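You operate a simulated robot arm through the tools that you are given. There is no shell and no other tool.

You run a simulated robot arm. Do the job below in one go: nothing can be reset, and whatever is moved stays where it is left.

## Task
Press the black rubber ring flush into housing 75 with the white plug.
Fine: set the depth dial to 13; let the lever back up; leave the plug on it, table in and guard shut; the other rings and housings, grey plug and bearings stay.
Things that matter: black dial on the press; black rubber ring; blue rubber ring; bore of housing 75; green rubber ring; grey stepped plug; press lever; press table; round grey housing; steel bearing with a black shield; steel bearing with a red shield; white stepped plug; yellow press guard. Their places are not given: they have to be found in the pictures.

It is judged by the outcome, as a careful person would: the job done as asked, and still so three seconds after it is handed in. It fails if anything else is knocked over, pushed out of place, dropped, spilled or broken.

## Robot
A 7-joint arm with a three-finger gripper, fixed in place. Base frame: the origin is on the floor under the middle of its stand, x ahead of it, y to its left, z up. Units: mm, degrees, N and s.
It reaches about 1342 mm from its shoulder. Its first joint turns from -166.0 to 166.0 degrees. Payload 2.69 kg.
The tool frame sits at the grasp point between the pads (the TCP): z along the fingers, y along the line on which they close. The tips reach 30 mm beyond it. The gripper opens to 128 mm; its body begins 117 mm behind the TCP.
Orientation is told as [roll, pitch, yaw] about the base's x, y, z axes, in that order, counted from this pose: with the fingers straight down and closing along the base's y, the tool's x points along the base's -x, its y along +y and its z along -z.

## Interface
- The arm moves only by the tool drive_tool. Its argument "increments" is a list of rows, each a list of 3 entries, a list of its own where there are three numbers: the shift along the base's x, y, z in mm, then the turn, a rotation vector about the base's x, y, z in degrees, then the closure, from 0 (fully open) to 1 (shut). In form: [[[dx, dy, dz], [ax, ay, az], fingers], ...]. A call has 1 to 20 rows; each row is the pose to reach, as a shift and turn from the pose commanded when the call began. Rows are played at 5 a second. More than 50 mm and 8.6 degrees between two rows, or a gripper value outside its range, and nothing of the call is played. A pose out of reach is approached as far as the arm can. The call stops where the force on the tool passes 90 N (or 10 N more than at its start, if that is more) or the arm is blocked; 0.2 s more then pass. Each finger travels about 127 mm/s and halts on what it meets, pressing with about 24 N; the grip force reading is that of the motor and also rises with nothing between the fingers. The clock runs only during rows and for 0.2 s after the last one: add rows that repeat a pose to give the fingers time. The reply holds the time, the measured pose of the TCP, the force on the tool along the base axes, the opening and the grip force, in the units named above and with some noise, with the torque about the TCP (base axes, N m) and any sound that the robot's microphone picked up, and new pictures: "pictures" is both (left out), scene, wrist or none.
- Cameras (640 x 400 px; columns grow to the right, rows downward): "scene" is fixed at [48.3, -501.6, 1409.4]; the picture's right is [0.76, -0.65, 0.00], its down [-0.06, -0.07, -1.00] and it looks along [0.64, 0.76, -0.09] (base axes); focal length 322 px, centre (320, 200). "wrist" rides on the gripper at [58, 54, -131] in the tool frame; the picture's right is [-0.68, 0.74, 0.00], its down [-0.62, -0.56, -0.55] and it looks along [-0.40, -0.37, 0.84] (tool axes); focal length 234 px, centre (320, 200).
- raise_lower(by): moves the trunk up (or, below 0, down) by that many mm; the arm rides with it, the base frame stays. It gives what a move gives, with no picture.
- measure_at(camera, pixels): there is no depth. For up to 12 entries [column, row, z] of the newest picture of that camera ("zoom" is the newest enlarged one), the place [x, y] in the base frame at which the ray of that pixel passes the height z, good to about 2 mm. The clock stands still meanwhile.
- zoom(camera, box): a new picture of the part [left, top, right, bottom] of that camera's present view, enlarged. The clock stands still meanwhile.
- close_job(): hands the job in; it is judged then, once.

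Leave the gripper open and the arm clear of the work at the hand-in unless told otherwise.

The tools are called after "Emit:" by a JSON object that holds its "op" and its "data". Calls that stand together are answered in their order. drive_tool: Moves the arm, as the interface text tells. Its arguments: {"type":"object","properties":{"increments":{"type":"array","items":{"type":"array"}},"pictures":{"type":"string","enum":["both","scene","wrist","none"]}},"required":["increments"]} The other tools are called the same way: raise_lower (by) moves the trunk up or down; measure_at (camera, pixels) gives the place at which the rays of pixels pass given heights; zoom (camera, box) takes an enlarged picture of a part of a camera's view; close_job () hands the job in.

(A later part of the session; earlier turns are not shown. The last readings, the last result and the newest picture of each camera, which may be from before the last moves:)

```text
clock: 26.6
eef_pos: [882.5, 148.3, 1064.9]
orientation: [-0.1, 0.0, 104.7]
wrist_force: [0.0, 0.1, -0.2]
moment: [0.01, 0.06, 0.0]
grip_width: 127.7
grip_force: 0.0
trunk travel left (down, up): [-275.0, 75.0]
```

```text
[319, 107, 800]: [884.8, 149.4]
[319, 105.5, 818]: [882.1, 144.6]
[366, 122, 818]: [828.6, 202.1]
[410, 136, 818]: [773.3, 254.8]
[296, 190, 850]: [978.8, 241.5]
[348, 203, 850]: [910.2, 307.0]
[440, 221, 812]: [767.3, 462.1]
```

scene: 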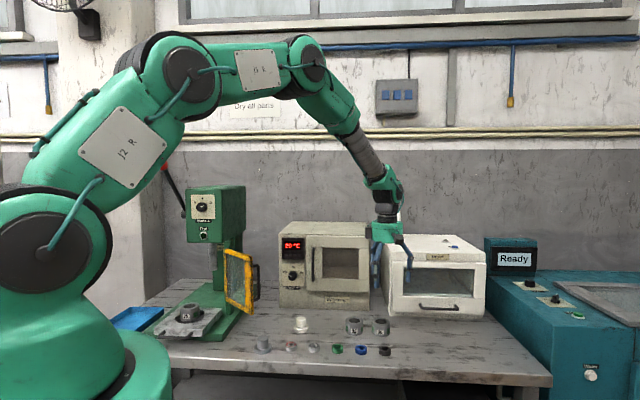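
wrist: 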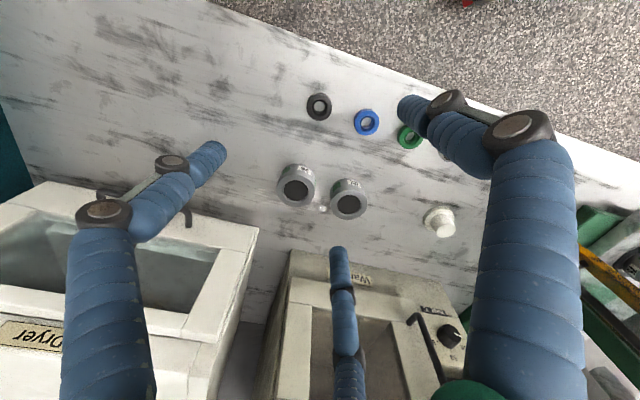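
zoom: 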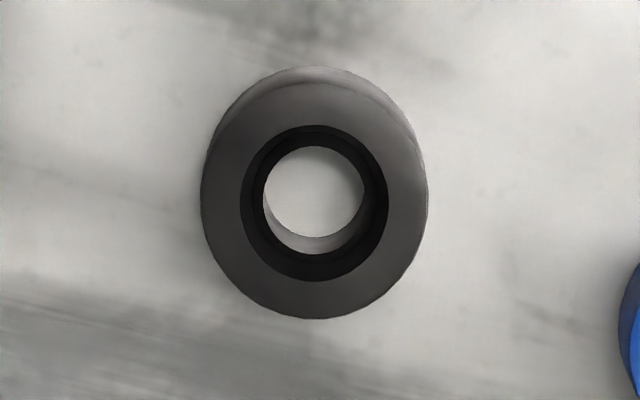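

Emit:
{"op": "measure_at", "data": {"camera": "zoom", "pixels": [[314.5, 203, 814], [314.5, 203, 817], [314.5, 203, 820]]}}

Emit:
{"op": "zoom", "data": {"camera": "wrist", "box": [270, 155, 380, 225]}}

Emit:
{"op": "zoom", "data": {"camera": "wrist", "box": [410, 190, 470, 250]}}

```text
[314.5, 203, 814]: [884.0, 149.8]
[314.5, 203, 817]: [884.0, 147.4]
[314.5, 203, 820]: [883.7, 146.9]
```

```text
5.71 times, centred on (325, 190) of wrist
```

zoom: 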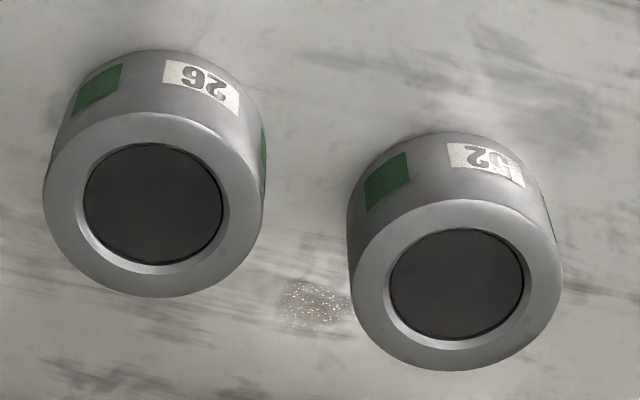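

```text
6.67 times, centred on (440, 220) of wrist
```

zoom: 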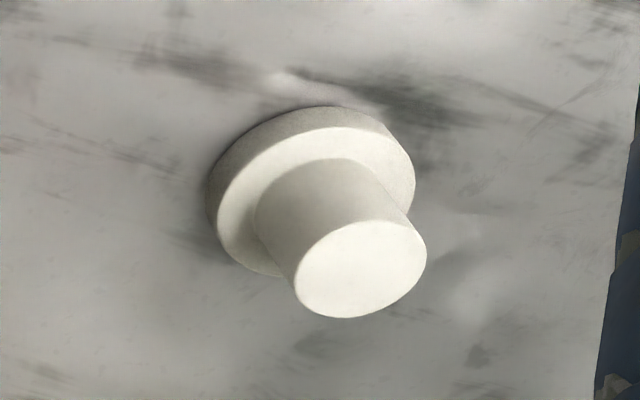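

The black ring's centre is (884, 148), OD about 39.5 mm, top at z ≈ 817. The blue ring lies midway between two fingers at this yaw. I narrow the fingers to 80 mm and lower to TCP z ≈ 870 first.

Emit:
{"op": "drive_tool", "data": {"increments": [[[1, 0, -40], [0, 0, 0], 0.375], [[1, 0, -80], [0, 0, 0], 0.375], [[1, 0, -120], [0, 0, 0], 0.375], [[1, 0, -160], [0, 0, 0], 0.375], [[1, 0, -195], [0, 0, 0], 0.375], [[1, 0, -195], [0, 0, 0], 0.375]], "pictures": "both"}}

Emit:
{"op": "zoom", "data": {"camera": "wrist", "box": [240, 120, 400, 240]}}

```text
clock: 28.0
eef_pos: [882.8, 149.6, 870.9]
orientation: [-0.1, 0.0, 104.8]
wrist_force: [0.3, -0.1, -0.9]
moment: [-0.01, 0.01, 0.01]
grip_width: 80.3
grip_force: 0.0
trunk travel left (down, up): [-275.0, 75.0]
```

scene: 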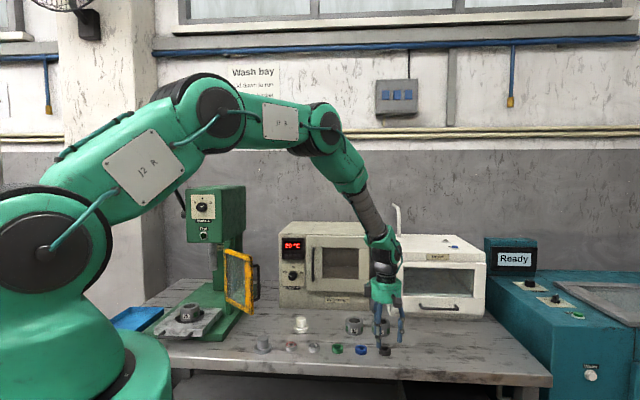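
wrist: 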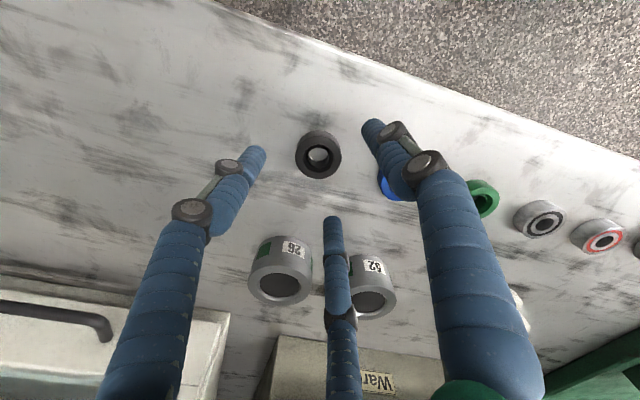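

```text
3.33 times, centred on (320, 180) of wrist
```

zoom: 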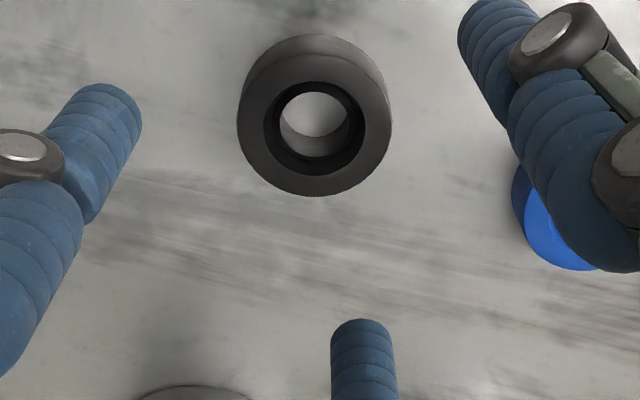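

The ring is within about 1.4 mm of the tool axis. I lower by 37 mm with a small correction so the tips are just above the bench.

Emit:
{"op": "drive_tool", "data": {"increments": [[[1, 0, -12], [0, 0, 0], 0.375], [[1, 0, -22], [0, 0, 0], 0.375], [[1, 0, -30], [0, 0, 0], 0.375], [[1, 0, -36], [0, 0, 0], 0.375], [[1, 0, -36], [0, 0, 0], 0.375]], "pictures": "both"}}

Emit:
{"op": "zoom", "data": {"camera": "scene", "box": [345, 320, 425, 370]}}

```text
clock: 29.2
eef_pos: [881.9, 149.3, 833.7]
orientation: [0.0, 0.1, 104.8]
wrist_force: [-0.9, -0.1, 0.1]
moment: [0.03, -0.03, 0.01]
grip_width: 80.2
grip_force: 0.1
trunk travel left (down, up): [-275.0, 75.0]
```

scene: 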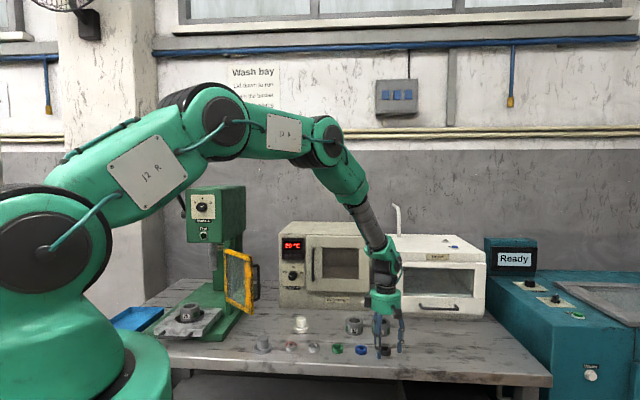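
wrist: 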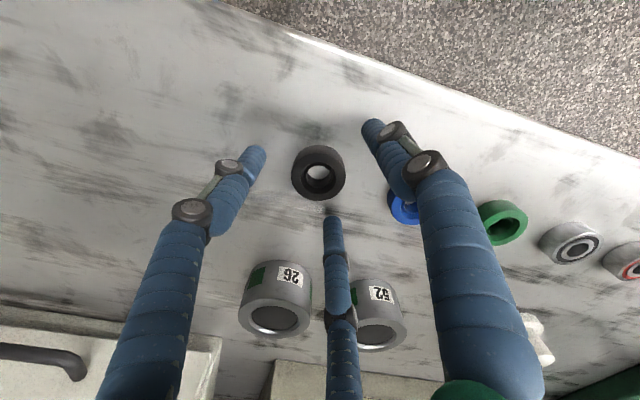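

```text
8.00 times, centred on (385, 345) of scene
```

zoom: 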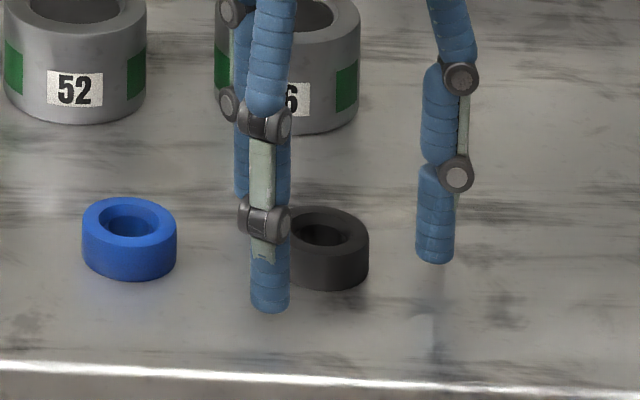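

The fingers stand around the ring just above the bench. I lower 2 mm more and close on the ring.

Emit:
{"op": "drive_tool", "data": {"increments": [[[1, 0, -2], [0, 0, 0], 0.375], [[1, 0, -2], [0, 0, 0], 0.5], [[1, 0, -2], [0, 0, 0], 0.6], [[1, 0, -2], [0, 0, 0], 0.68], [[1, 0, -2], [0, 0, 0], 0.75], [[1, 0, -2], [0, 0, 0], 0.75], [[1, 0, -2], [0, 0, 0], 0.75]], "pictures": "both"}}

Emit:
{"op": "zoom", "data": {"camera": "scene", "box": [345, 320, 425, 370]}}

```text
clock: 30.8
eef_pos: [883.7, 148.6, 832.8]
orientation: [0.0, 0.0, 104.8]
wrist_force: [0.4, 0.6, -0.2]
moment: [0.02, -0.04, -0.05]
grip_width: 38.3
grip_force: 24.1
trunk travel left (down, up): [-275.0, 75.0]
```

scene: 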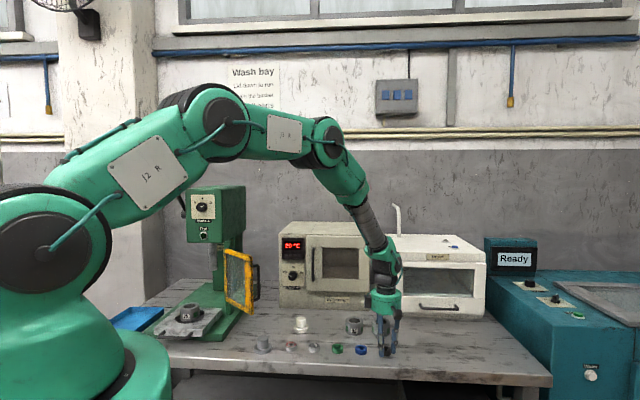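
wrist: 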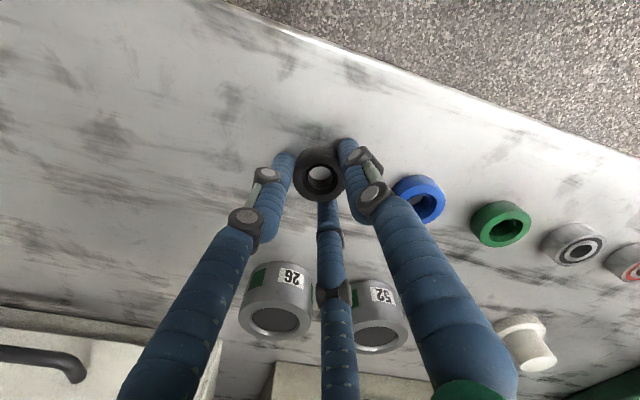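

```text
8.00 times, centred on (385, 345) of scene
```

zoom: 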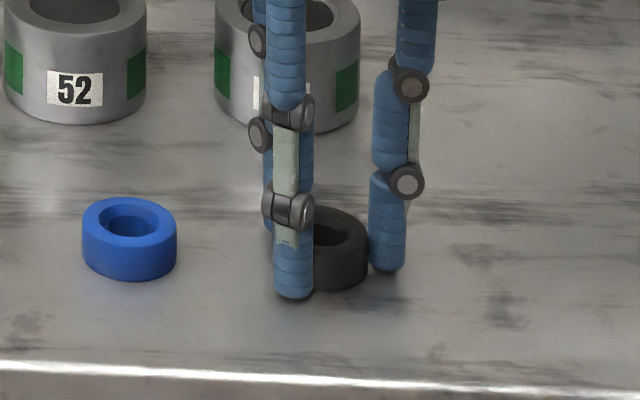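

Held at 38.3 mm. I lift 30 mm and check.

Emit:
{"op": "drive_tool", "data": {"increments": [[[0, 0, 8], [0, 0, 0], 0.75], [[0, 0, 30], [0, 0, 0], 0.75], [[0, 0, 60], [0, 0, 0], 0.75], [[0, 0, 60], [0, 0, 0], 0.75]], "pictures": "both"}}

Emit:
{"op": "zoom", "data": {"camera": "scene", "box": [345, 300, 425, 370]}}

Emit:
{"op": "zoom", "data": {"camera": "wrist", "box": [280, 135, 360, 215]}}

```text
clock: 31.8
eef_pos: [884.1, 149.0, 890.9]
orientation: [0.0, 0.0, 104.7]
wrist_force: [-1.1, 0.0, -0.5]
moment: [-0.01, -0.04, -0.02]
grip_width: 32.1
grip_force: 0.1
trunk travel left (down, up): [-275.0, 75.0]
```

scene: 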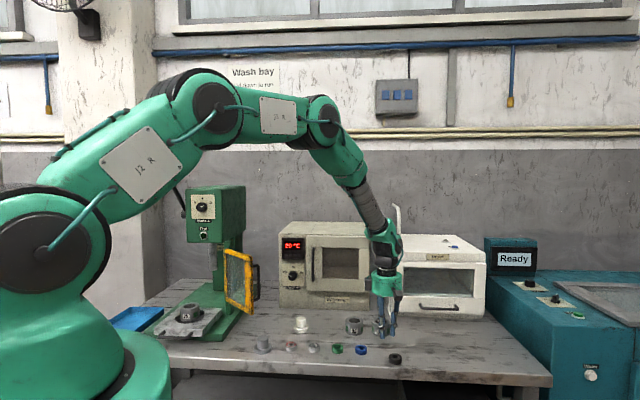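
wrist: 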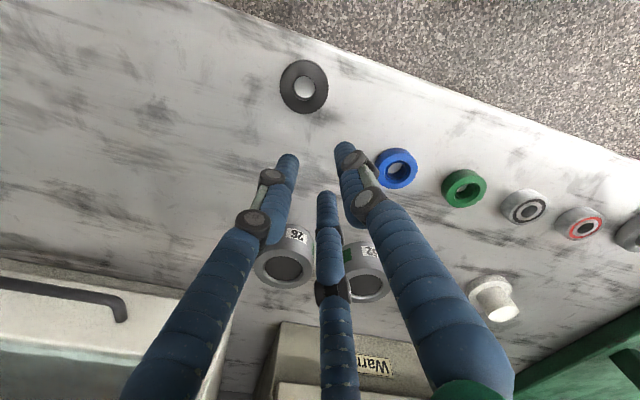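

```text
5.71 times, centred on (385, 335) of scene
```

zoom: 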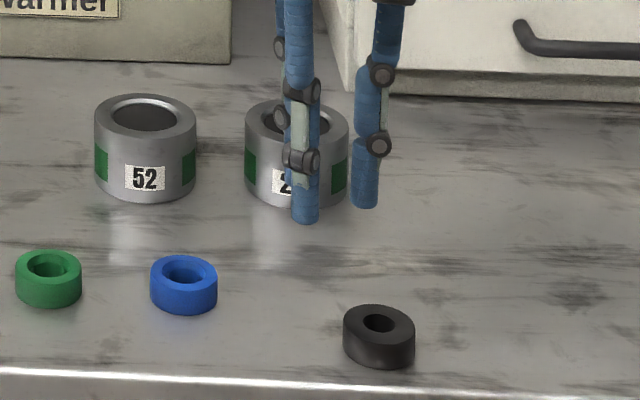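

```text
5.00 times, centred on (320, 175) of wrist
```

zoom: 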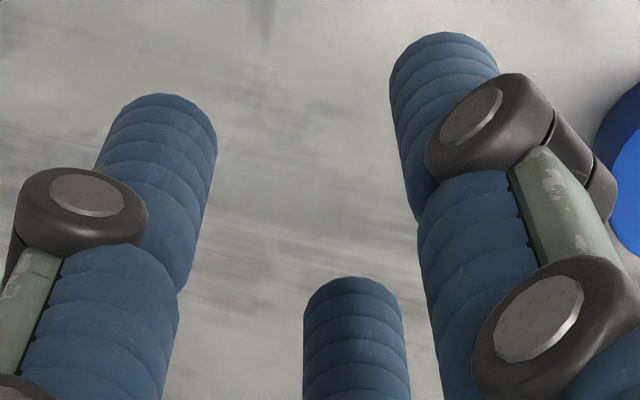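

The ring slipped out as I lifted; it lies flat on the bench, a bit nearer the front edge. The grip was too weak and shallow. I measure its new place.

Emit:
{"op": "zoom", "data": {"camera": "wrist", "box": [265, 50, 345, 120]}}

Emit:
{"op": "measure_at", "data": {"camera": "scene", "pixels": [[395, 356.5, 817], [395, 359.5, 800], [395, 366.5, 798]]}}

```text
5.71 times, centred on (305, 85) of wrist
```

zoom: 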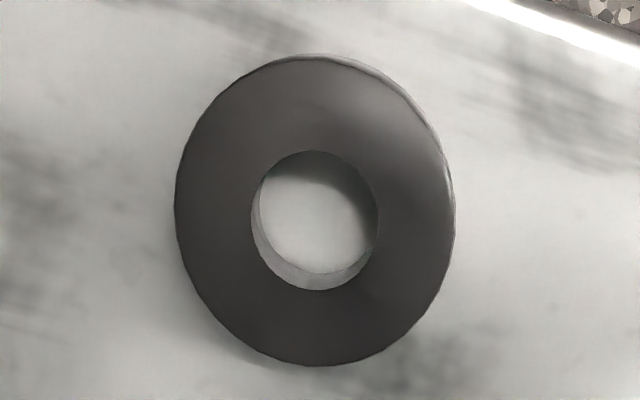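

```text
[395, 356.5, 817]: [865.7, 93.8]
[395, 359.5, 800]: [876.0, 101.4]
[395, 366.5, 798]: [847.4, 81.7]
```

The ring has also turned over: its wide, countersunk side, which faced up before, is now down (the hole on top is now only about 18 mm). I measure its place exactly.

Emit:
{"op": "measure_at", "data": {"camera": "zoom", "pixels": [[314.5, 215, 815], [314.5, 215, 818], [176, 212, 817], [455, 212, 817], [540, 25, 798]]}}

Emit:
{"op": "zoom", "data": {"camera": "scene", "box": [375, 340, 415, 375]}}

```text
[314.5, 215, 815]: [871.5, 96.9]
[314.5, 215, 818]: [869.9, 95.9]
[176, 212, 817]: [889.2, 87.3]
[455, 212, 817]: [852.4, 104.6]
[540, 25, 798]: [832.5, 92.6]
```

```text
11.43 times, centred on (395, 358) of scene
```

zoom: 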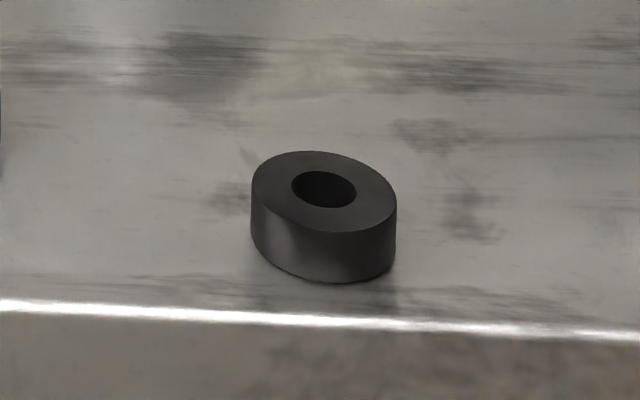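

In this enlargement the ring looks slightly tilted, as if still moving. I let a moment pass, raising the hand 60 mm and opening, then look again.

Emit:
{"op": "drive_tool", "data": {"increments": [[[0, 0, 20], [0, 0, 0], 0.5], [[0, 0, 40], [0, 0, 0], 0.375], [[0, 0, 60], [0, 0, 0], 0.375], [[0, 0, 80], [0, 0, 0], 0.375], [[0, 0, 80], [0, 0, 0], 0.375]], "pictures": "both"}}

Emit:
{"op": "zoom", "data": {"camera": "scene", "box": [370, 335, 420, 380]}}

Emit:
{"op": "zoom", "data": {"camera": "wrist", "box": [265, 50, 345, 120]}}

```text
clock: 33.0
eef_pos: [884.4, 148.5, 972.5]
orientation: [0.0, 0.0, 104.9]
wrist_force: [-0.1, -0.2, -0.8]
moment: [0.01, -0.02, -0.02]
grip_width: 80.3
grip_force: 0.0
trunk travel left (down, up): [-275.0, 75.0]
```

scene: 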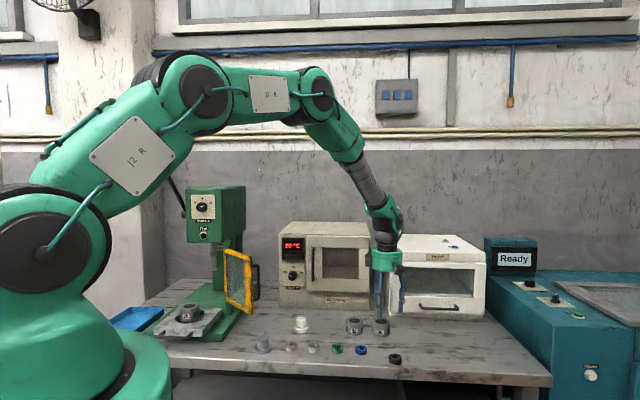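
wrist: 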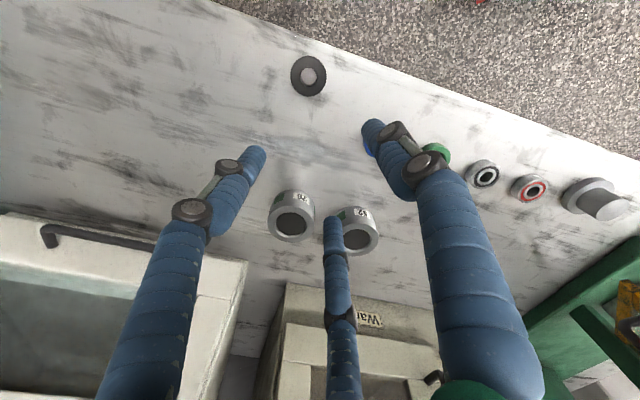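

```text
8.89 times, centred on (395, 358) of scene
```

zoom: 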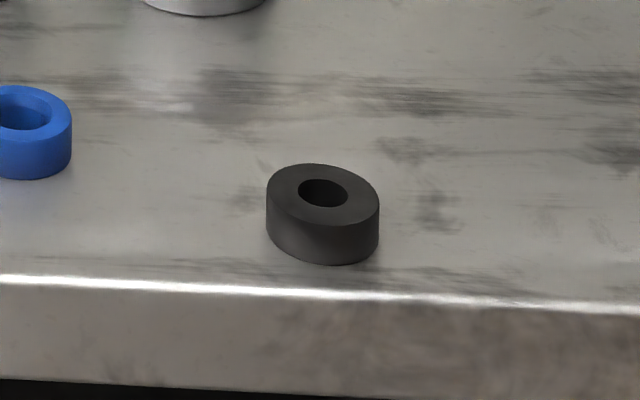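

```text
5.71 times, centred on (305, 85) of wrist
```

zoom: 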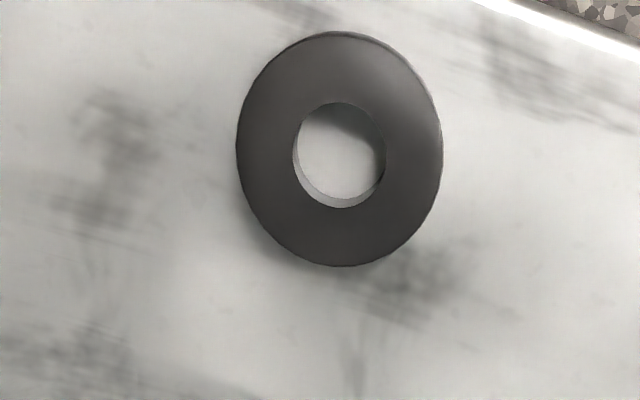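

Emit:
{"op": "zoom", "data": {"camera": "scene", "box": [382, 347, 408, 368]}}

Emit:
{"op": "zoom", "data": {"camera": "scene", "box": [348, 338, 374, 359]}}

Emit:
{"op": "zoom", "data": {"camera": "wrist", "box": [285, 55, 335, 100]}}

```text
16.00 times, centred on (395, 358) of scene
```

zoom: 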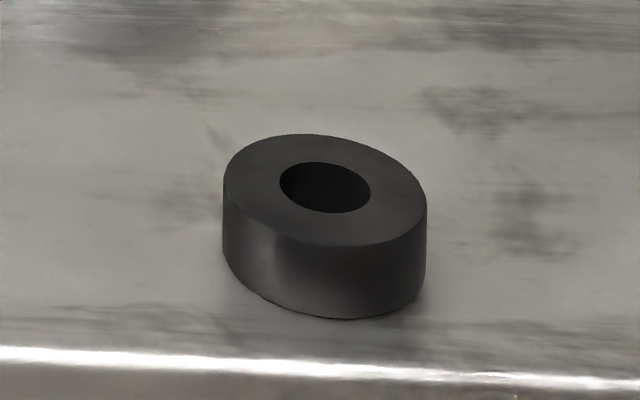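

```text
16.00 times, centred on (361, 348) of scene
```

zoom: 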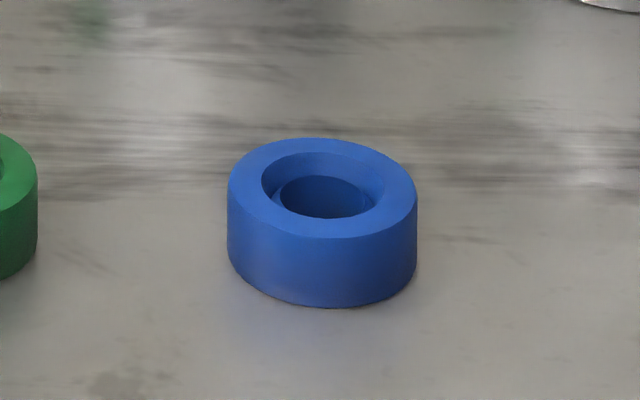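

```text
8.89 times, centred on (310, 78) of wrist
```

zoom: 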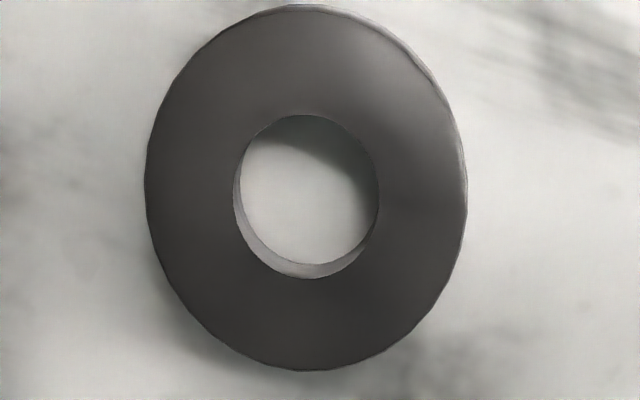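

Compared with the blue ring, the black one lies flat but turned over (plain side up; the blue one shows its countersunk side up). I measure its position, and the bench edge nearby.

Emit:
{"op": "measure_at", "data": {"camera": "zoom", "pixels": [[306, 193, 817], [145, 180, 817], [466, 195, 817], [305, 6, 817], [305, 371, 817]]}}

Emit:
{"op": "measure_at", "data": {"camera": "wrist", "pixels": [[371, 50, 798], [250, 5, 798], [500, 100, 798]]}}

```text
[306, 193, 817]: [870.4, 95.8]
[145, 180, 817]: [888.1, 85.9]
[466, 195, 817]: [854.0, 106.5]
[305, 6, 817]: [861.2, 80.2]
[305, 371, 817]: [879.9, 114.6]
```

```text
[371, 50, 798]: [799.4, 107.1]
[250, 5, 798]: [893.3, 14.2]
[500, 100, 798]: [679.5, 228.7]
```

The black ring centre is now (870.5, 96.5), 43 mm inside the bench edge. It should go in the way it lay at first, so I plan to pick it up firmly, stand it on edge in a free part of the bench, and tip it over with its plain side down. First I turn the hand to yaw -45 above the ring, open at 80 mm.

Emit:
{"op": "drive_tool", "data": {"increments": [[[-1, -3, 0], [0, 0, -7.5], 0.375], [[-1, -5, 0], [0, 0, -15], 0.375], [[-2, -8, 0], [0, 0, -22.5], 0.375], [[-3, -10, 0], [0, 0, -30], 0.375], [[-3, -13, 0], [0, 0, -37.5], 0.375], [[-4, -16, 0], [0, 0, -45], 0.375], [[-5, -18, 0], [0, 0, -52.5], 0.375], [[-6, -21, 0], [0, 0, -60], 0.375], [[-6, -23, 0], [0, 0, -67.5], 0.375], [[-7, -26, 0], [0, 0, -75], 0.375], [[-8, -29, 0], [0, 0, -82.5], 0.375], [[-8, -31, 0], [0, 0, -90], 0.375], [[-9, -34, 0], [0, 0, -97.5], 0.375], [[-10, -36, 0], [0, 0, -105], 0.375], [[-10, -39, 0], [0, 0, -112.5], 0.375], [[-11, -42, 0], [0, 0, -120], 0.375], [[-12, -44, 0], [0, 0, -127.5], 0.375], [[-13, -47, 0], [0, 0, -135], 0.375], [[-13, -50, 0], [0, 0, -142.5], 0.375], [[-14, -52, 0], [0, 0, -150], 0.375]], "pictures": "both"}}

Emit:
{"op": "zoom", "data": {"camera": "wrist", "box": [270, 90, 370, 170]}}

```text
clock: 37.2
eef_pos: [869.9, 96.3, 971.5]
orientation: [-0.1, 0.0, -45.3]
wrist_force: [-0.3, 0.5, 0.1]
moment: [0.03, 0.01, 0.0]
grip_width: 79.9
grip_force: 0.0
trunk travel left (down, up): [-275.0, 75.0]
```

scene: 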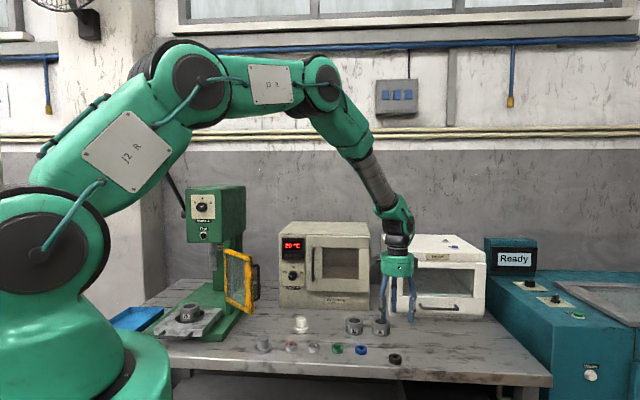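
wrist: 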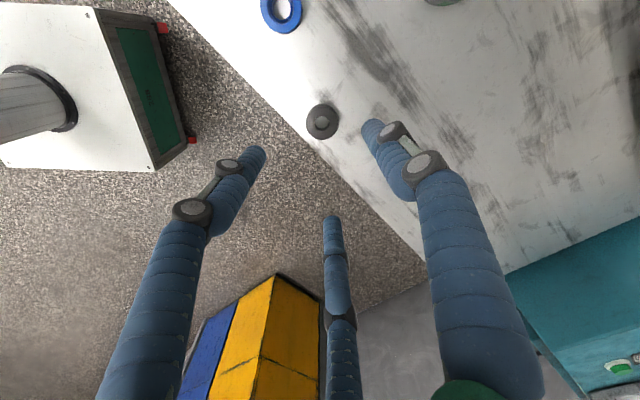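

```text
5.00 times, centred on (320, 130) of wrist
```

zoom: 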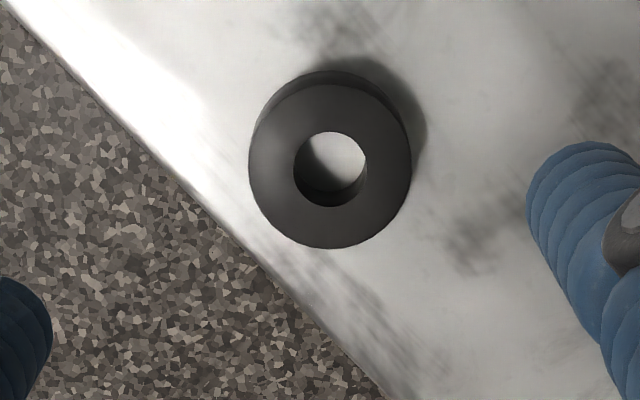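

Emit:
{"op": "measure_at", "data": {"camera": "zoom", "pixels": [[330, 167, 817], [330, 167, 815], [330, 167, 819]]}}

```text
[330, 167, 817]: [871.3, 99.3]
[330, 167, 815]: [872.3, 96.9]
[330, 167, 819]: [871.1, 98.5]
```

The ring is at about (871, 97), nearly on the tool axis. I lower to TCP z ≈ 845 with a 1 mm correction, then look.

Emit:
{"op": "drive_tool", "data": {"increments": [[[1, 1, -40], [0, 0, 0], 0.375], [[1, 1, -80], [0, 0, 0], 0.375], [[1, 1, -110], [0, 0, 0], 0.375], [[1, 1, -126], [0, 0, 0], 0.375], [[1, 1, -126], [0, 0, 0], 0.375]], "pictures": "wrist"}}

Emit:
{"op": "zoom", "data": {"camera": "wrist", "box": [260, 120, 380, 220]}}

Emit:
{"op": "zoom", "data": {"camera": "scene", "box": [365, 325, 425, 375]}}

```text
clock: 38.4
eef_pos: [869.7, 98.0, 846.6]
orientation: [-0.1, 0.0, -45.1]
wrist_force: [0.4, 0.2, 0.2]
moment: [0.01, 0.03, -0.01]
grip_width: 80.0
grip_force: 0.0
trunk travel left (down, up): [-275.0, 75.0]
```

wrist: 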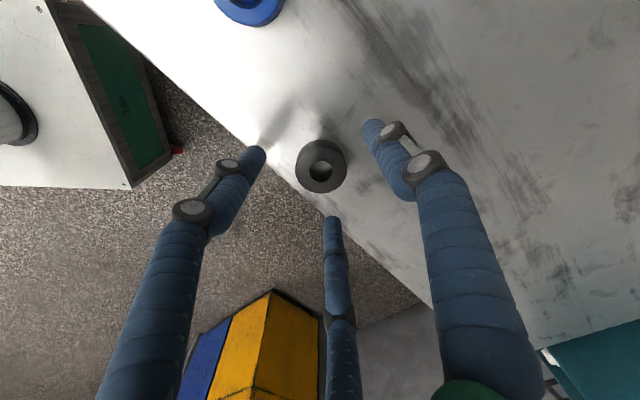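

```text
4.00 times, centred on (320, 170) of wrist
```

zoom: 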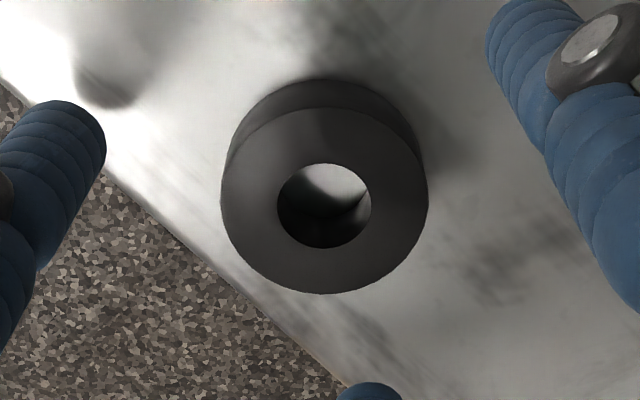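

```text
8.00 times, centred on (395, 350) of scene
```

zoom: 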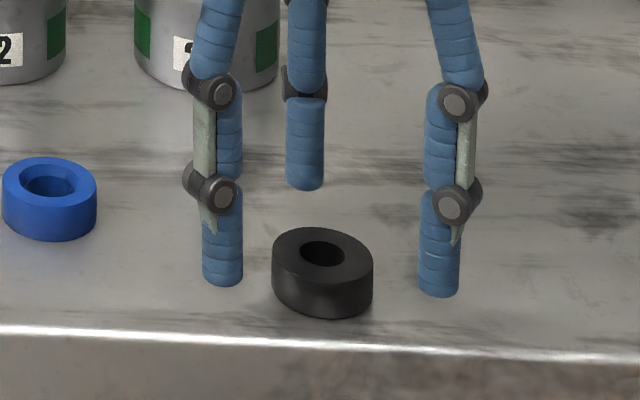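

Centred to about 1.3 mm. I lower to TCP z ≈ 830 slowly and check for bench contact.

Emit:
{"op": "drive_tool", "data": {"increments": [[[1, 0, -6], [0, 0, 0], 0.375], [[1, 0, -11], [0, 0, 0], 0.375], [[1, 0, -14], [0, 0, 0], 0.375], [[1, 0, -16], [0, 0, 0], 0.375], [[1, 0, -16], [0, 0, 0], 0.375]], "pictures": "none"}}

Emit:
{"op": "zoom", "data": {"camera": "scene", "box": [365, 325, 425, 375]}}

```text
clock: 39.6
eef_pos: [871.3, 97.6, 829.4]
orientation: [0.0, 0.0, -45.2]
wrist_force: [0.8, 0.3, 0.1]
moment: [-0.03, -0.03, 0.01]
grip_width: 79.9
grip_force: 0.0
trunk travel left (down, up): [-275.0, 75.0]
```

```text
8.00 times, centred on (395, 350) of scene
```

zoom: 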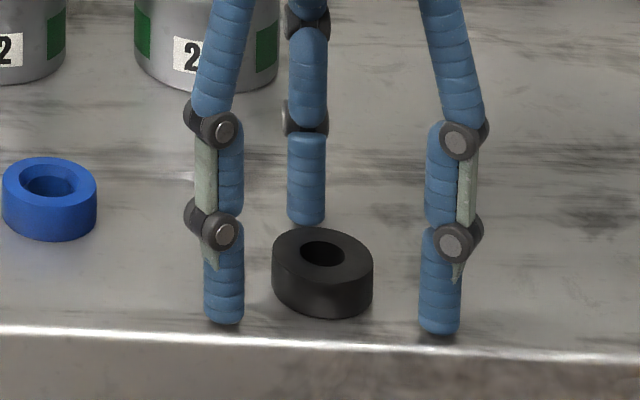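

No contact, tips right above the bench. I close the fingers firmly (full command) on the ring.

Emit:
{"op": "drive_tool", "data": {"increments": [[[0, 0, 0], [0, 0, 0], 0.5], [[0, 0, 0], [0, 0, 0], 0.6], [[0, 0, 0], [0, 0, 0], 0.68], [[0, 0, 0], [0, 0, 0], 0.8], [[0, 0, 0], [0, 0, 0], 1.0], [[0, 0, 0], [0, 0, 0], 1.0], [[0, 0, 0], [0, 0, 0], 1.0]], "pictures": "both"}}

Emit:
{"op": "zoom", "data": {"camera": "scene", "box": [365, 325, 425, 375]}}

Emit:
{"op": "zoom", "data": {"camera": "wrist", "box": [260, 120, 380, 220]}}

```text
clock: 41.2
eef_pos: [871.5, 97.5, 829.1]
orientation: [0.0, 0.0, -45.2]
wrist_force: [0.5, -0.5, -0.4]
moment: [0.02, 0.0, 0.0]
grip_width: 38.1
grip_force: 23.9
trunk travel left (down, up): [-275.0, 75.0]
```

scene: 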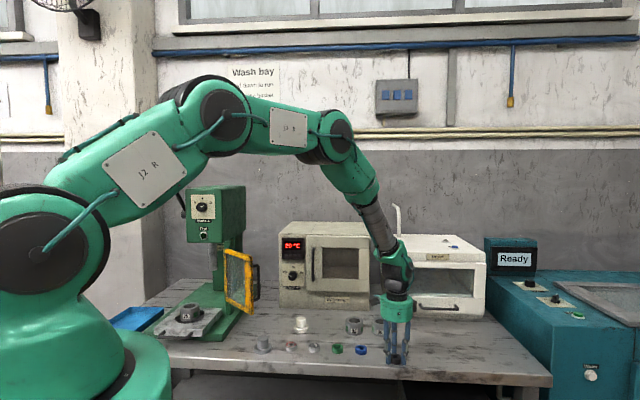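
wrist: 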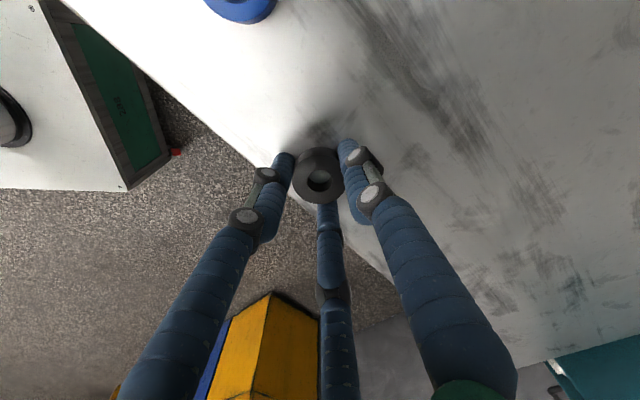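

```text
8.00 times, centred on (395, 350) of scene
```

zoom: 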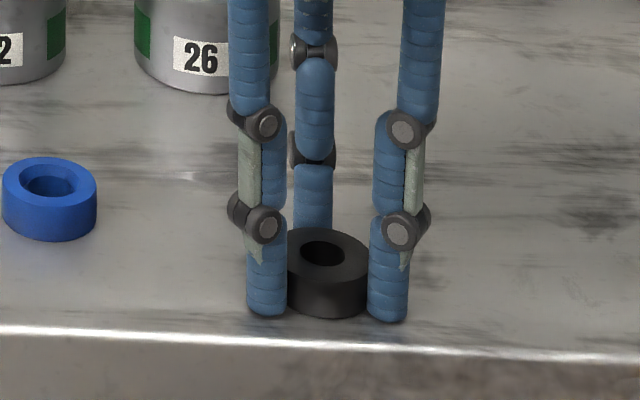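

```text
4.00 times, centred on (320, 170) of wrist
```

zoom: 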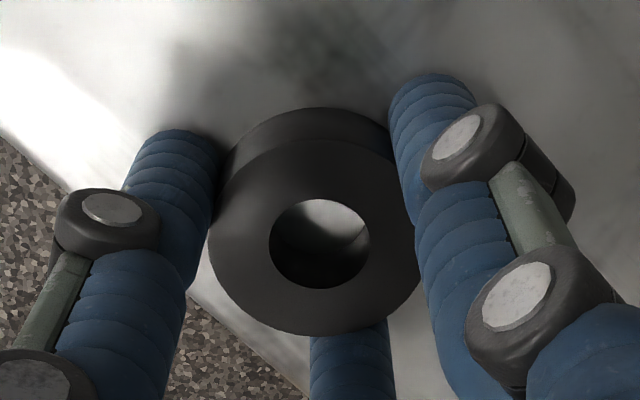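

Held at 38.1 mm with the tips 4 mm lower than before. I lift very slowly, 6 mm first, and check the hold.

Emit:
{"op": "drive_tool", "data": {"increments": [[[0, 0, 1], [0, 0, 0], 1.0], [[0, 0, 2], [0, 0, 0], 1.0], [[0, 0, 3], [0, 0, 0], 1.0], [[0, 0, 4], [0, 0, 0], 1.0], [[0, 0, 5], [0, 0, 0], 1.0], [[0, 0, 6], [0, 0, 0], 1.0]], "pictures": "wrist"}}

Emit:
{"op": "zoom", "data": {"camera": "scene", "box": [365, 325, 425, 375]}}

Emit:
{"op": "zoom", "data": {"camera": "wrist", "box": [260, 120, 380, 220]}}

```text
clock: 42.6
eef_pos: [872.0, 97.7, 836.6]
orientation: [-0.1, -0.1, -45.2]
wrist_force: [0.9, 0.4, 0.3]
moment: [-0.02, 0.0, 0.01]
grip_width: 38.3
grip_force: 23.8
trunk travel left (down, up): [-275.0, 75.0]
```

wrist: 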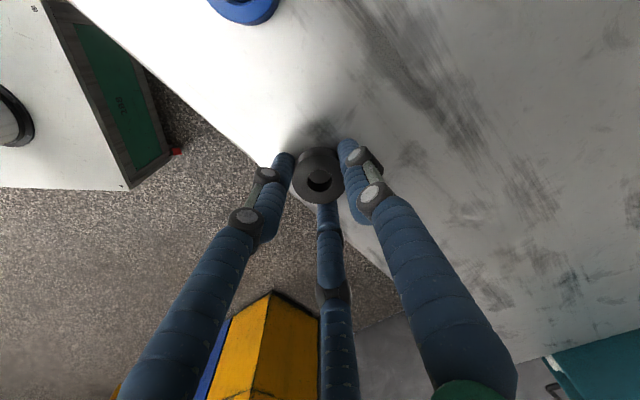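

```text
8.00 times, centred on (395, 350) of scene
```

zoom: 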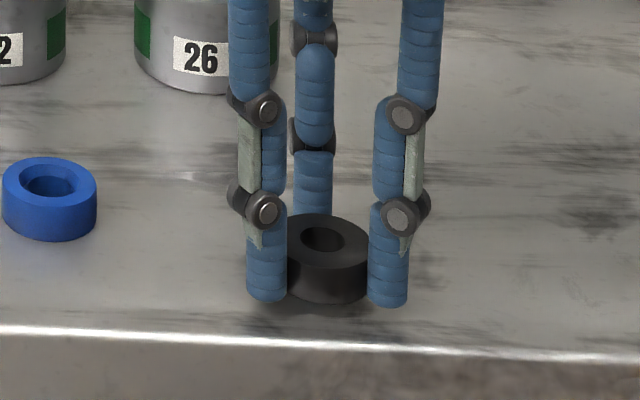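

```text
4.00 times, centred on (320, 170) of wrist
```

zoom: 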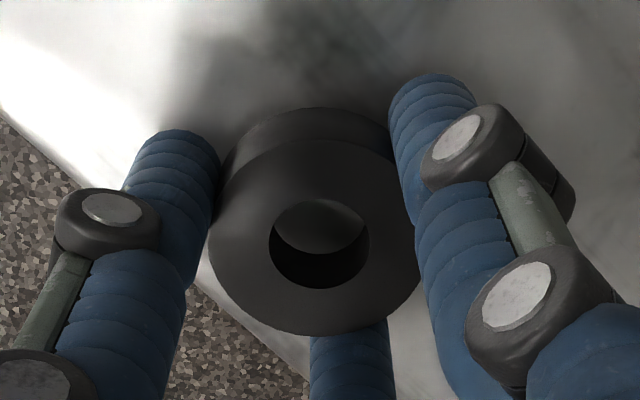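

The ring came up with the hand this time. I raise it to z ≈ 960, move to the free right part of the bench, and tip the hand to 15 degrees below horizontal.

Emit:
{"op": "drive_tool", "data": {"increments": [[[0, 0, 20], [0, 0, 0], 1.0], [[0, 0, 45], [0, 0, 0], 1.0], [[16, -9, 72], [0, 0, 0], 1.0], [[36, -20, 98], [0, 0, 0], 1.0], [[58, -33, 123], [0, 0, 0], 1.0], [[83, -47, 123], [0, 0, 0], 1.0], [[83, -47, 123], [5.3, -5.3, 0], 1.0], [[83, -47, 123], [10.6, -10.6, 0], 1.0], [[83, -47, 123], [15.9, -15.9, 0], 1.0], [[83, -47, 123], [21.2, -21.2, 0], 1.0], [[83, -47, 123], [26.5, -26.5, 0], 1.0], [[83, -47, 123], [31.8, -31.8, 0], 1.0], [[83, -47, 123], [37.1, -37.1, 0], 1.0], [[83, -47, 123], [42.4, -42.4, 0], 1.0], [[83, -47, 123], [47.7, -47.7, 0], 1.0], [[83, -47, 123], [53.03, -53.03, 0], 1.0], [[83, -47, 123], [53.03, -53.03, 0], 1.0]], "pictures": "both"}}

Emit:
{"op": "zoom", "data": {"camera": "wrist", "box": [240, 100, 400, 240]}}

Emit:
{"op": "zoom", "data": {"camera": "scene", "box": [360, 260, 460, 340]}}

```text
clock: 46.2
eef_pos: [954.4, 49.6, 959.1]
orientation: [75.0, 0.2, -45.1]
wrist_force: [0.2, 0.0, -0.8]
moment: [0.04, -0.01, 0.03]
grip_width: 38.7
grip_force: 23.9
trunk travel left (down, up): [-275.0, 75.0]
```

scene: 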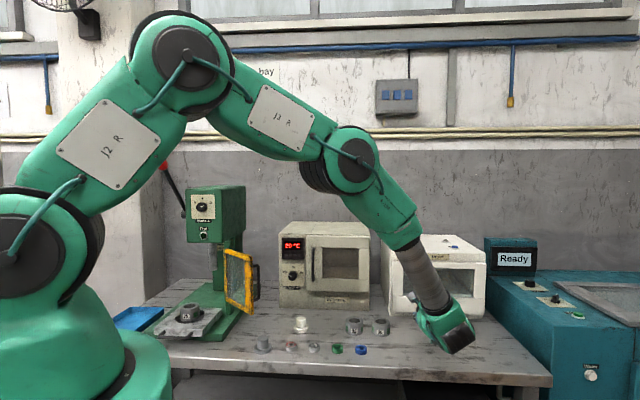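
wrist: 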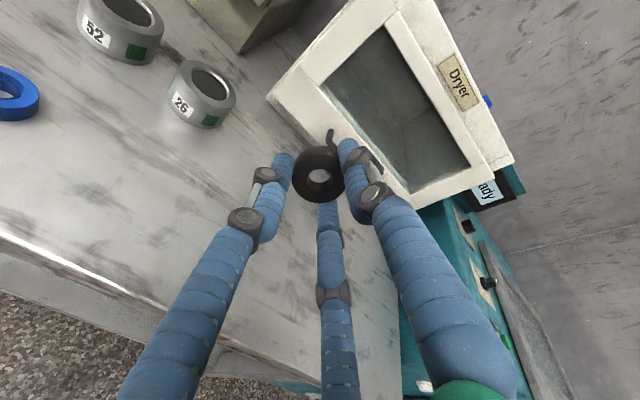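

```text
2.86 times, centred on (320, 170) of wrist
```

zoom: 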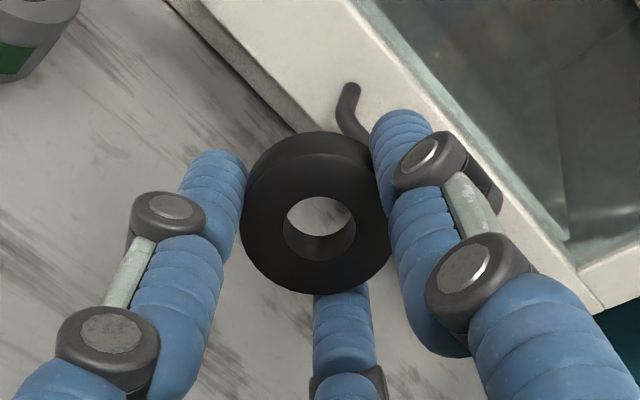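

```text
5.00 times, centred on (410, 300) of scene
```

zoom: 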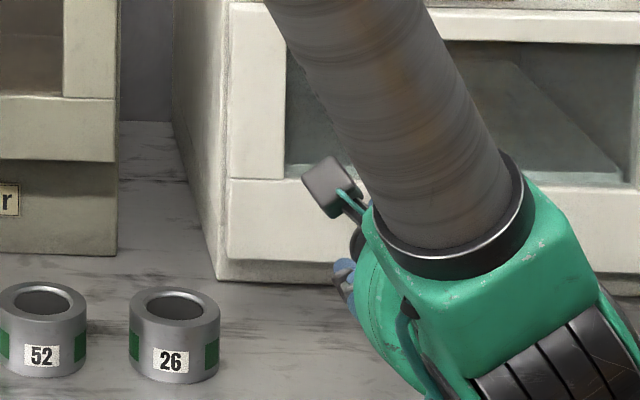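

The ring is held well, axis nearly horizontal, plain side towards the hand. Now I lower it towards the bench, first to about 20 mm above release height.

Emit:
{"op": "drive_tool", "data": {"increments": [[[0, 0, -30], [0, 0, 0], 1.0], [[0, 0, -60], [0, 0, 0], 1.0], [[0, 0, -90], [0, 0, 0], 1.0], [[0, 0, -110], [0, 0, 0], 1.0], [[0, 0, -110], [0, 0, 0], 1.0]], "pictures": "both"}}

Emit:
{"op": "zoom", "data": {"camera": "wrist", "box": [240, 100, 400, 240]}}

Emit:
{"op": "zoom", "data": {"camera": "scene", "box": [360, 300, 500, 400]}}

```text
clock: 47.4
eef_pos: [954.4, 49.5, 848.8]
orientation: [75.0, 0.2, -45.0]
wrist_force: [-0.6, 0.4, -0.7]
moment: [0.02, -0.03, 0.0]
grip_width: 38.2
grip_force: 24.1
trunk travel left (down, up): [-275.0, 75.0]
```

scene: 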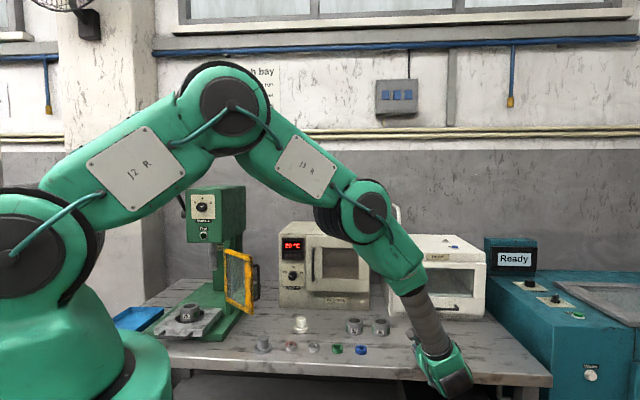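
wrist: 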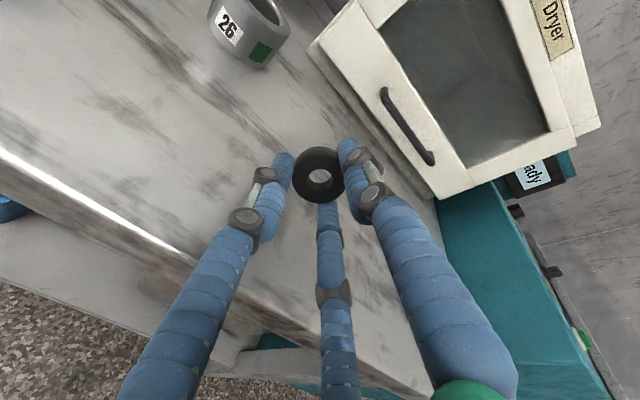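

```text
2.86 times, centred on (320, 170) of wrist
```

zoom: 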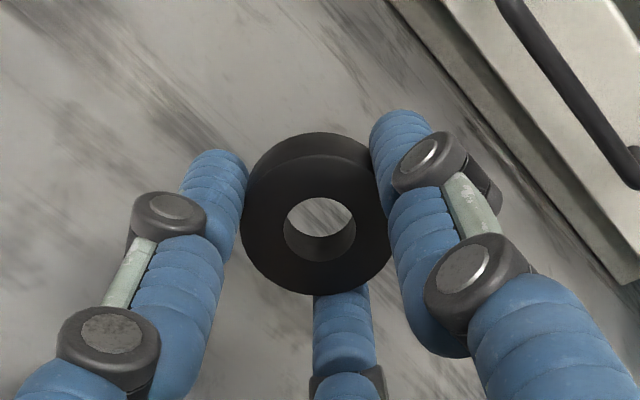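

```text
4.00 times, centred on (430, 350) of scene
```

zoom: 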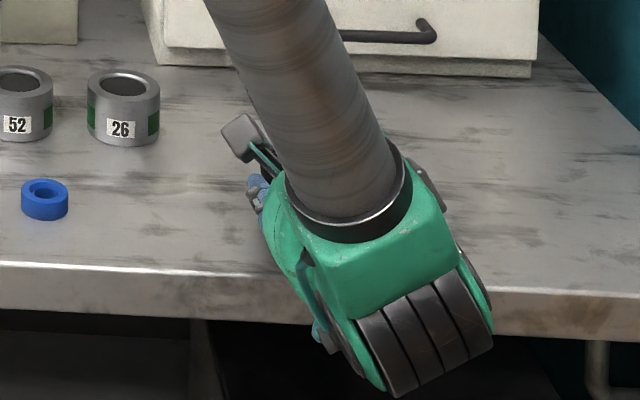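

The palm stays in front of the bench edge. I go down further in small steps until I feel light contact of the two lower fingers with the bench.

Emit:
{"op": "drive_tool", "data": {"increments": [[[0, 0, -6], [0, 0, 0], 1.0], [[0, 0, -11], [0, 0, 0], 1.0], [[0, 0, -15], [0, 0, 0], 1.0], [[0, 0, -17], [0, 0, 0], 1.0], [[0, 0, -18], [0, 0, 0], 1.0], [[0, 0, -18], [0, 0, 0], 1.0]], "pictures": "wrist"}}

Emit:
{"op": "zoom", "data": {"camera": "wrist", "box": [240, 100, 400, 240]}}

```text
clock: 48.8
eef_pos: [953.7, 50.4, 830.5]
orientation: [74.9, 0.1, -45.0]
wrist_force: [-0.1, -0.2, 0.0]
moment: [-0.02, -0.01, -0.01]
grip_width: 38.2
grip_force: 23.9
trunk travel left (down, up): [-275.0, 75.0]
```

wrist: 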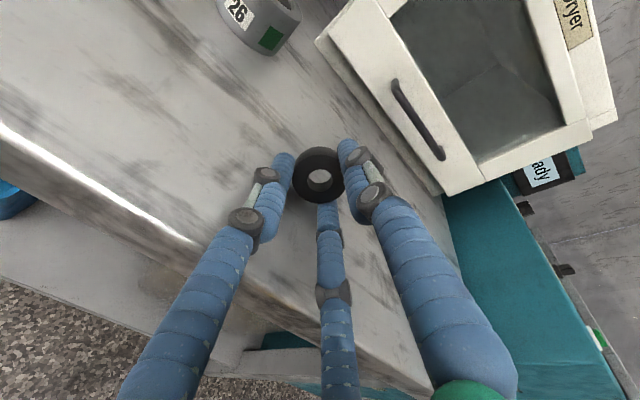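

```text
2.86 times, centred on (320, 170) of wrist
```

zoom: 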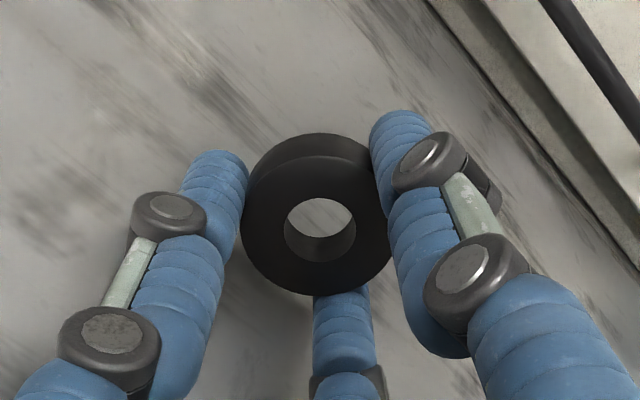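

Emit:
{"op": "drive_tool", "data": {"increments": [[[0, 0, -1], [0, 0, 0], 1.0], [[0, 0, -2], [0, 0, 0], 1.0], [[0, 0, -2], [0, 0, 0], 1.0]], "pictures": "none"}}

```text
clock: 49.6
eef_pos: [954.3, 50.5, 828.8]
orientation: [75.0, 0.2, -45.0]
wrist_force: [-0.1, 0.1, 0.5]
moment: [0.02, 0.01, 0.0]
grip_width: 38.3
grip_force: 23.9
trunk travel left (down, up): [-275.0, 75.0]
```

Still no contact at 828.8. I go 1 mm at a time.

Emit:
{"op": "drive_tool", "data": {"increments": [[[0, 0, -1], [0, 0, 0], 1.0], [[0, 0, -1], [0, 0, 0], 1.0]], "pictures": "none"}}

Emit:
{"op": "drive_tool", "data": {"increments": [[[0, 0, -1], [0, 0, 0], 1.0], [[0, 0, -1], [0, 0, 0], 1.0]], "pictures": "none"}}

```text
clock: 50.2
eef_pos: [955.1, 50.1, 829.2]
orientation: [74.9, 0.1, -44.9]
wrist_force: [-0.2, -0.1, 0.5]
moment: [-0.04, -0.05, 0.02]
grip_width: 38.2
grip_force: 23.8
trunk travel left (down, up): [-275.0, 75.0]
```

```text
clock: 50.8
eef_pos: [954.6, 49.1, 827.8]
orientation: [74.9, 0.0, -45.0]
wrist_force: [-3.5, -2.5, 6.8]
moment: [-0.01, -0.08, -0.01]
grip_width: 38.2
grip_force: 23.6
trunk travel left (down, up): [-275.0, 75.0]
```

Light contact (6.8 N). Now I raise slightly and open slowly so that the ring settles onto its rim between the two lower fingers.

Emit:
{"op": "drive_tool", "data": {"increments": [[[0, 0, 0.8], [0, 0, 0], 0.75], [[0, 0, 1], [0, 0, 0], 0.71], [[0, 0, 1.2], [0, 0, 0], 0.7], [[0, 0, 1.4], [0, 0, 0], 0.69], [[0, 0, 1.7], [0, 0, 0], 0.68], [[0, 0, 2], [0, 0, 0], 0.67], [[0, 0, 2.4], [0, 0, 0], 0.66], [[0, 0, 2.4], [0, 0, 0], 0.66]], "pictures": "wrist"}}

Emit:
{"op": "zoom", "data": {"camera": "wrist", "box": [240, 100, 400, 240]}}

```text
clock: 52.6
eef_pos: [955.6, 49.1, 829.5]
orientation: [74.9, 0.2, -44.9]
wrist_force: [0.3, 0.3, 1.3]
moment: [0.02, -0.02, 0.0]
grip_width: 42.7
grip_force: 0.1
trunk travel left (down, up): [-275.0, 75.0]
```

wrist: 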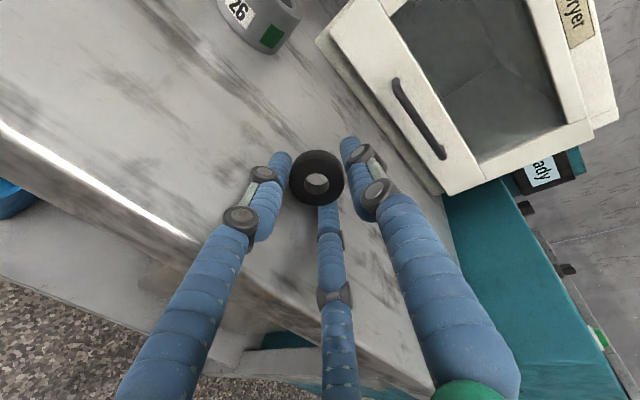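

```text
2.86 times, centred on (320, 170) of wrist
```

zoom: 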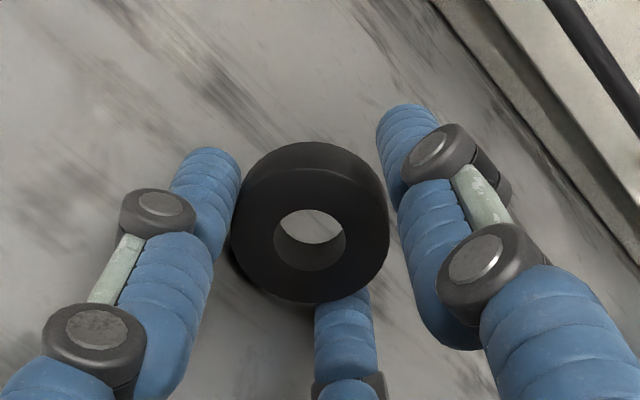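

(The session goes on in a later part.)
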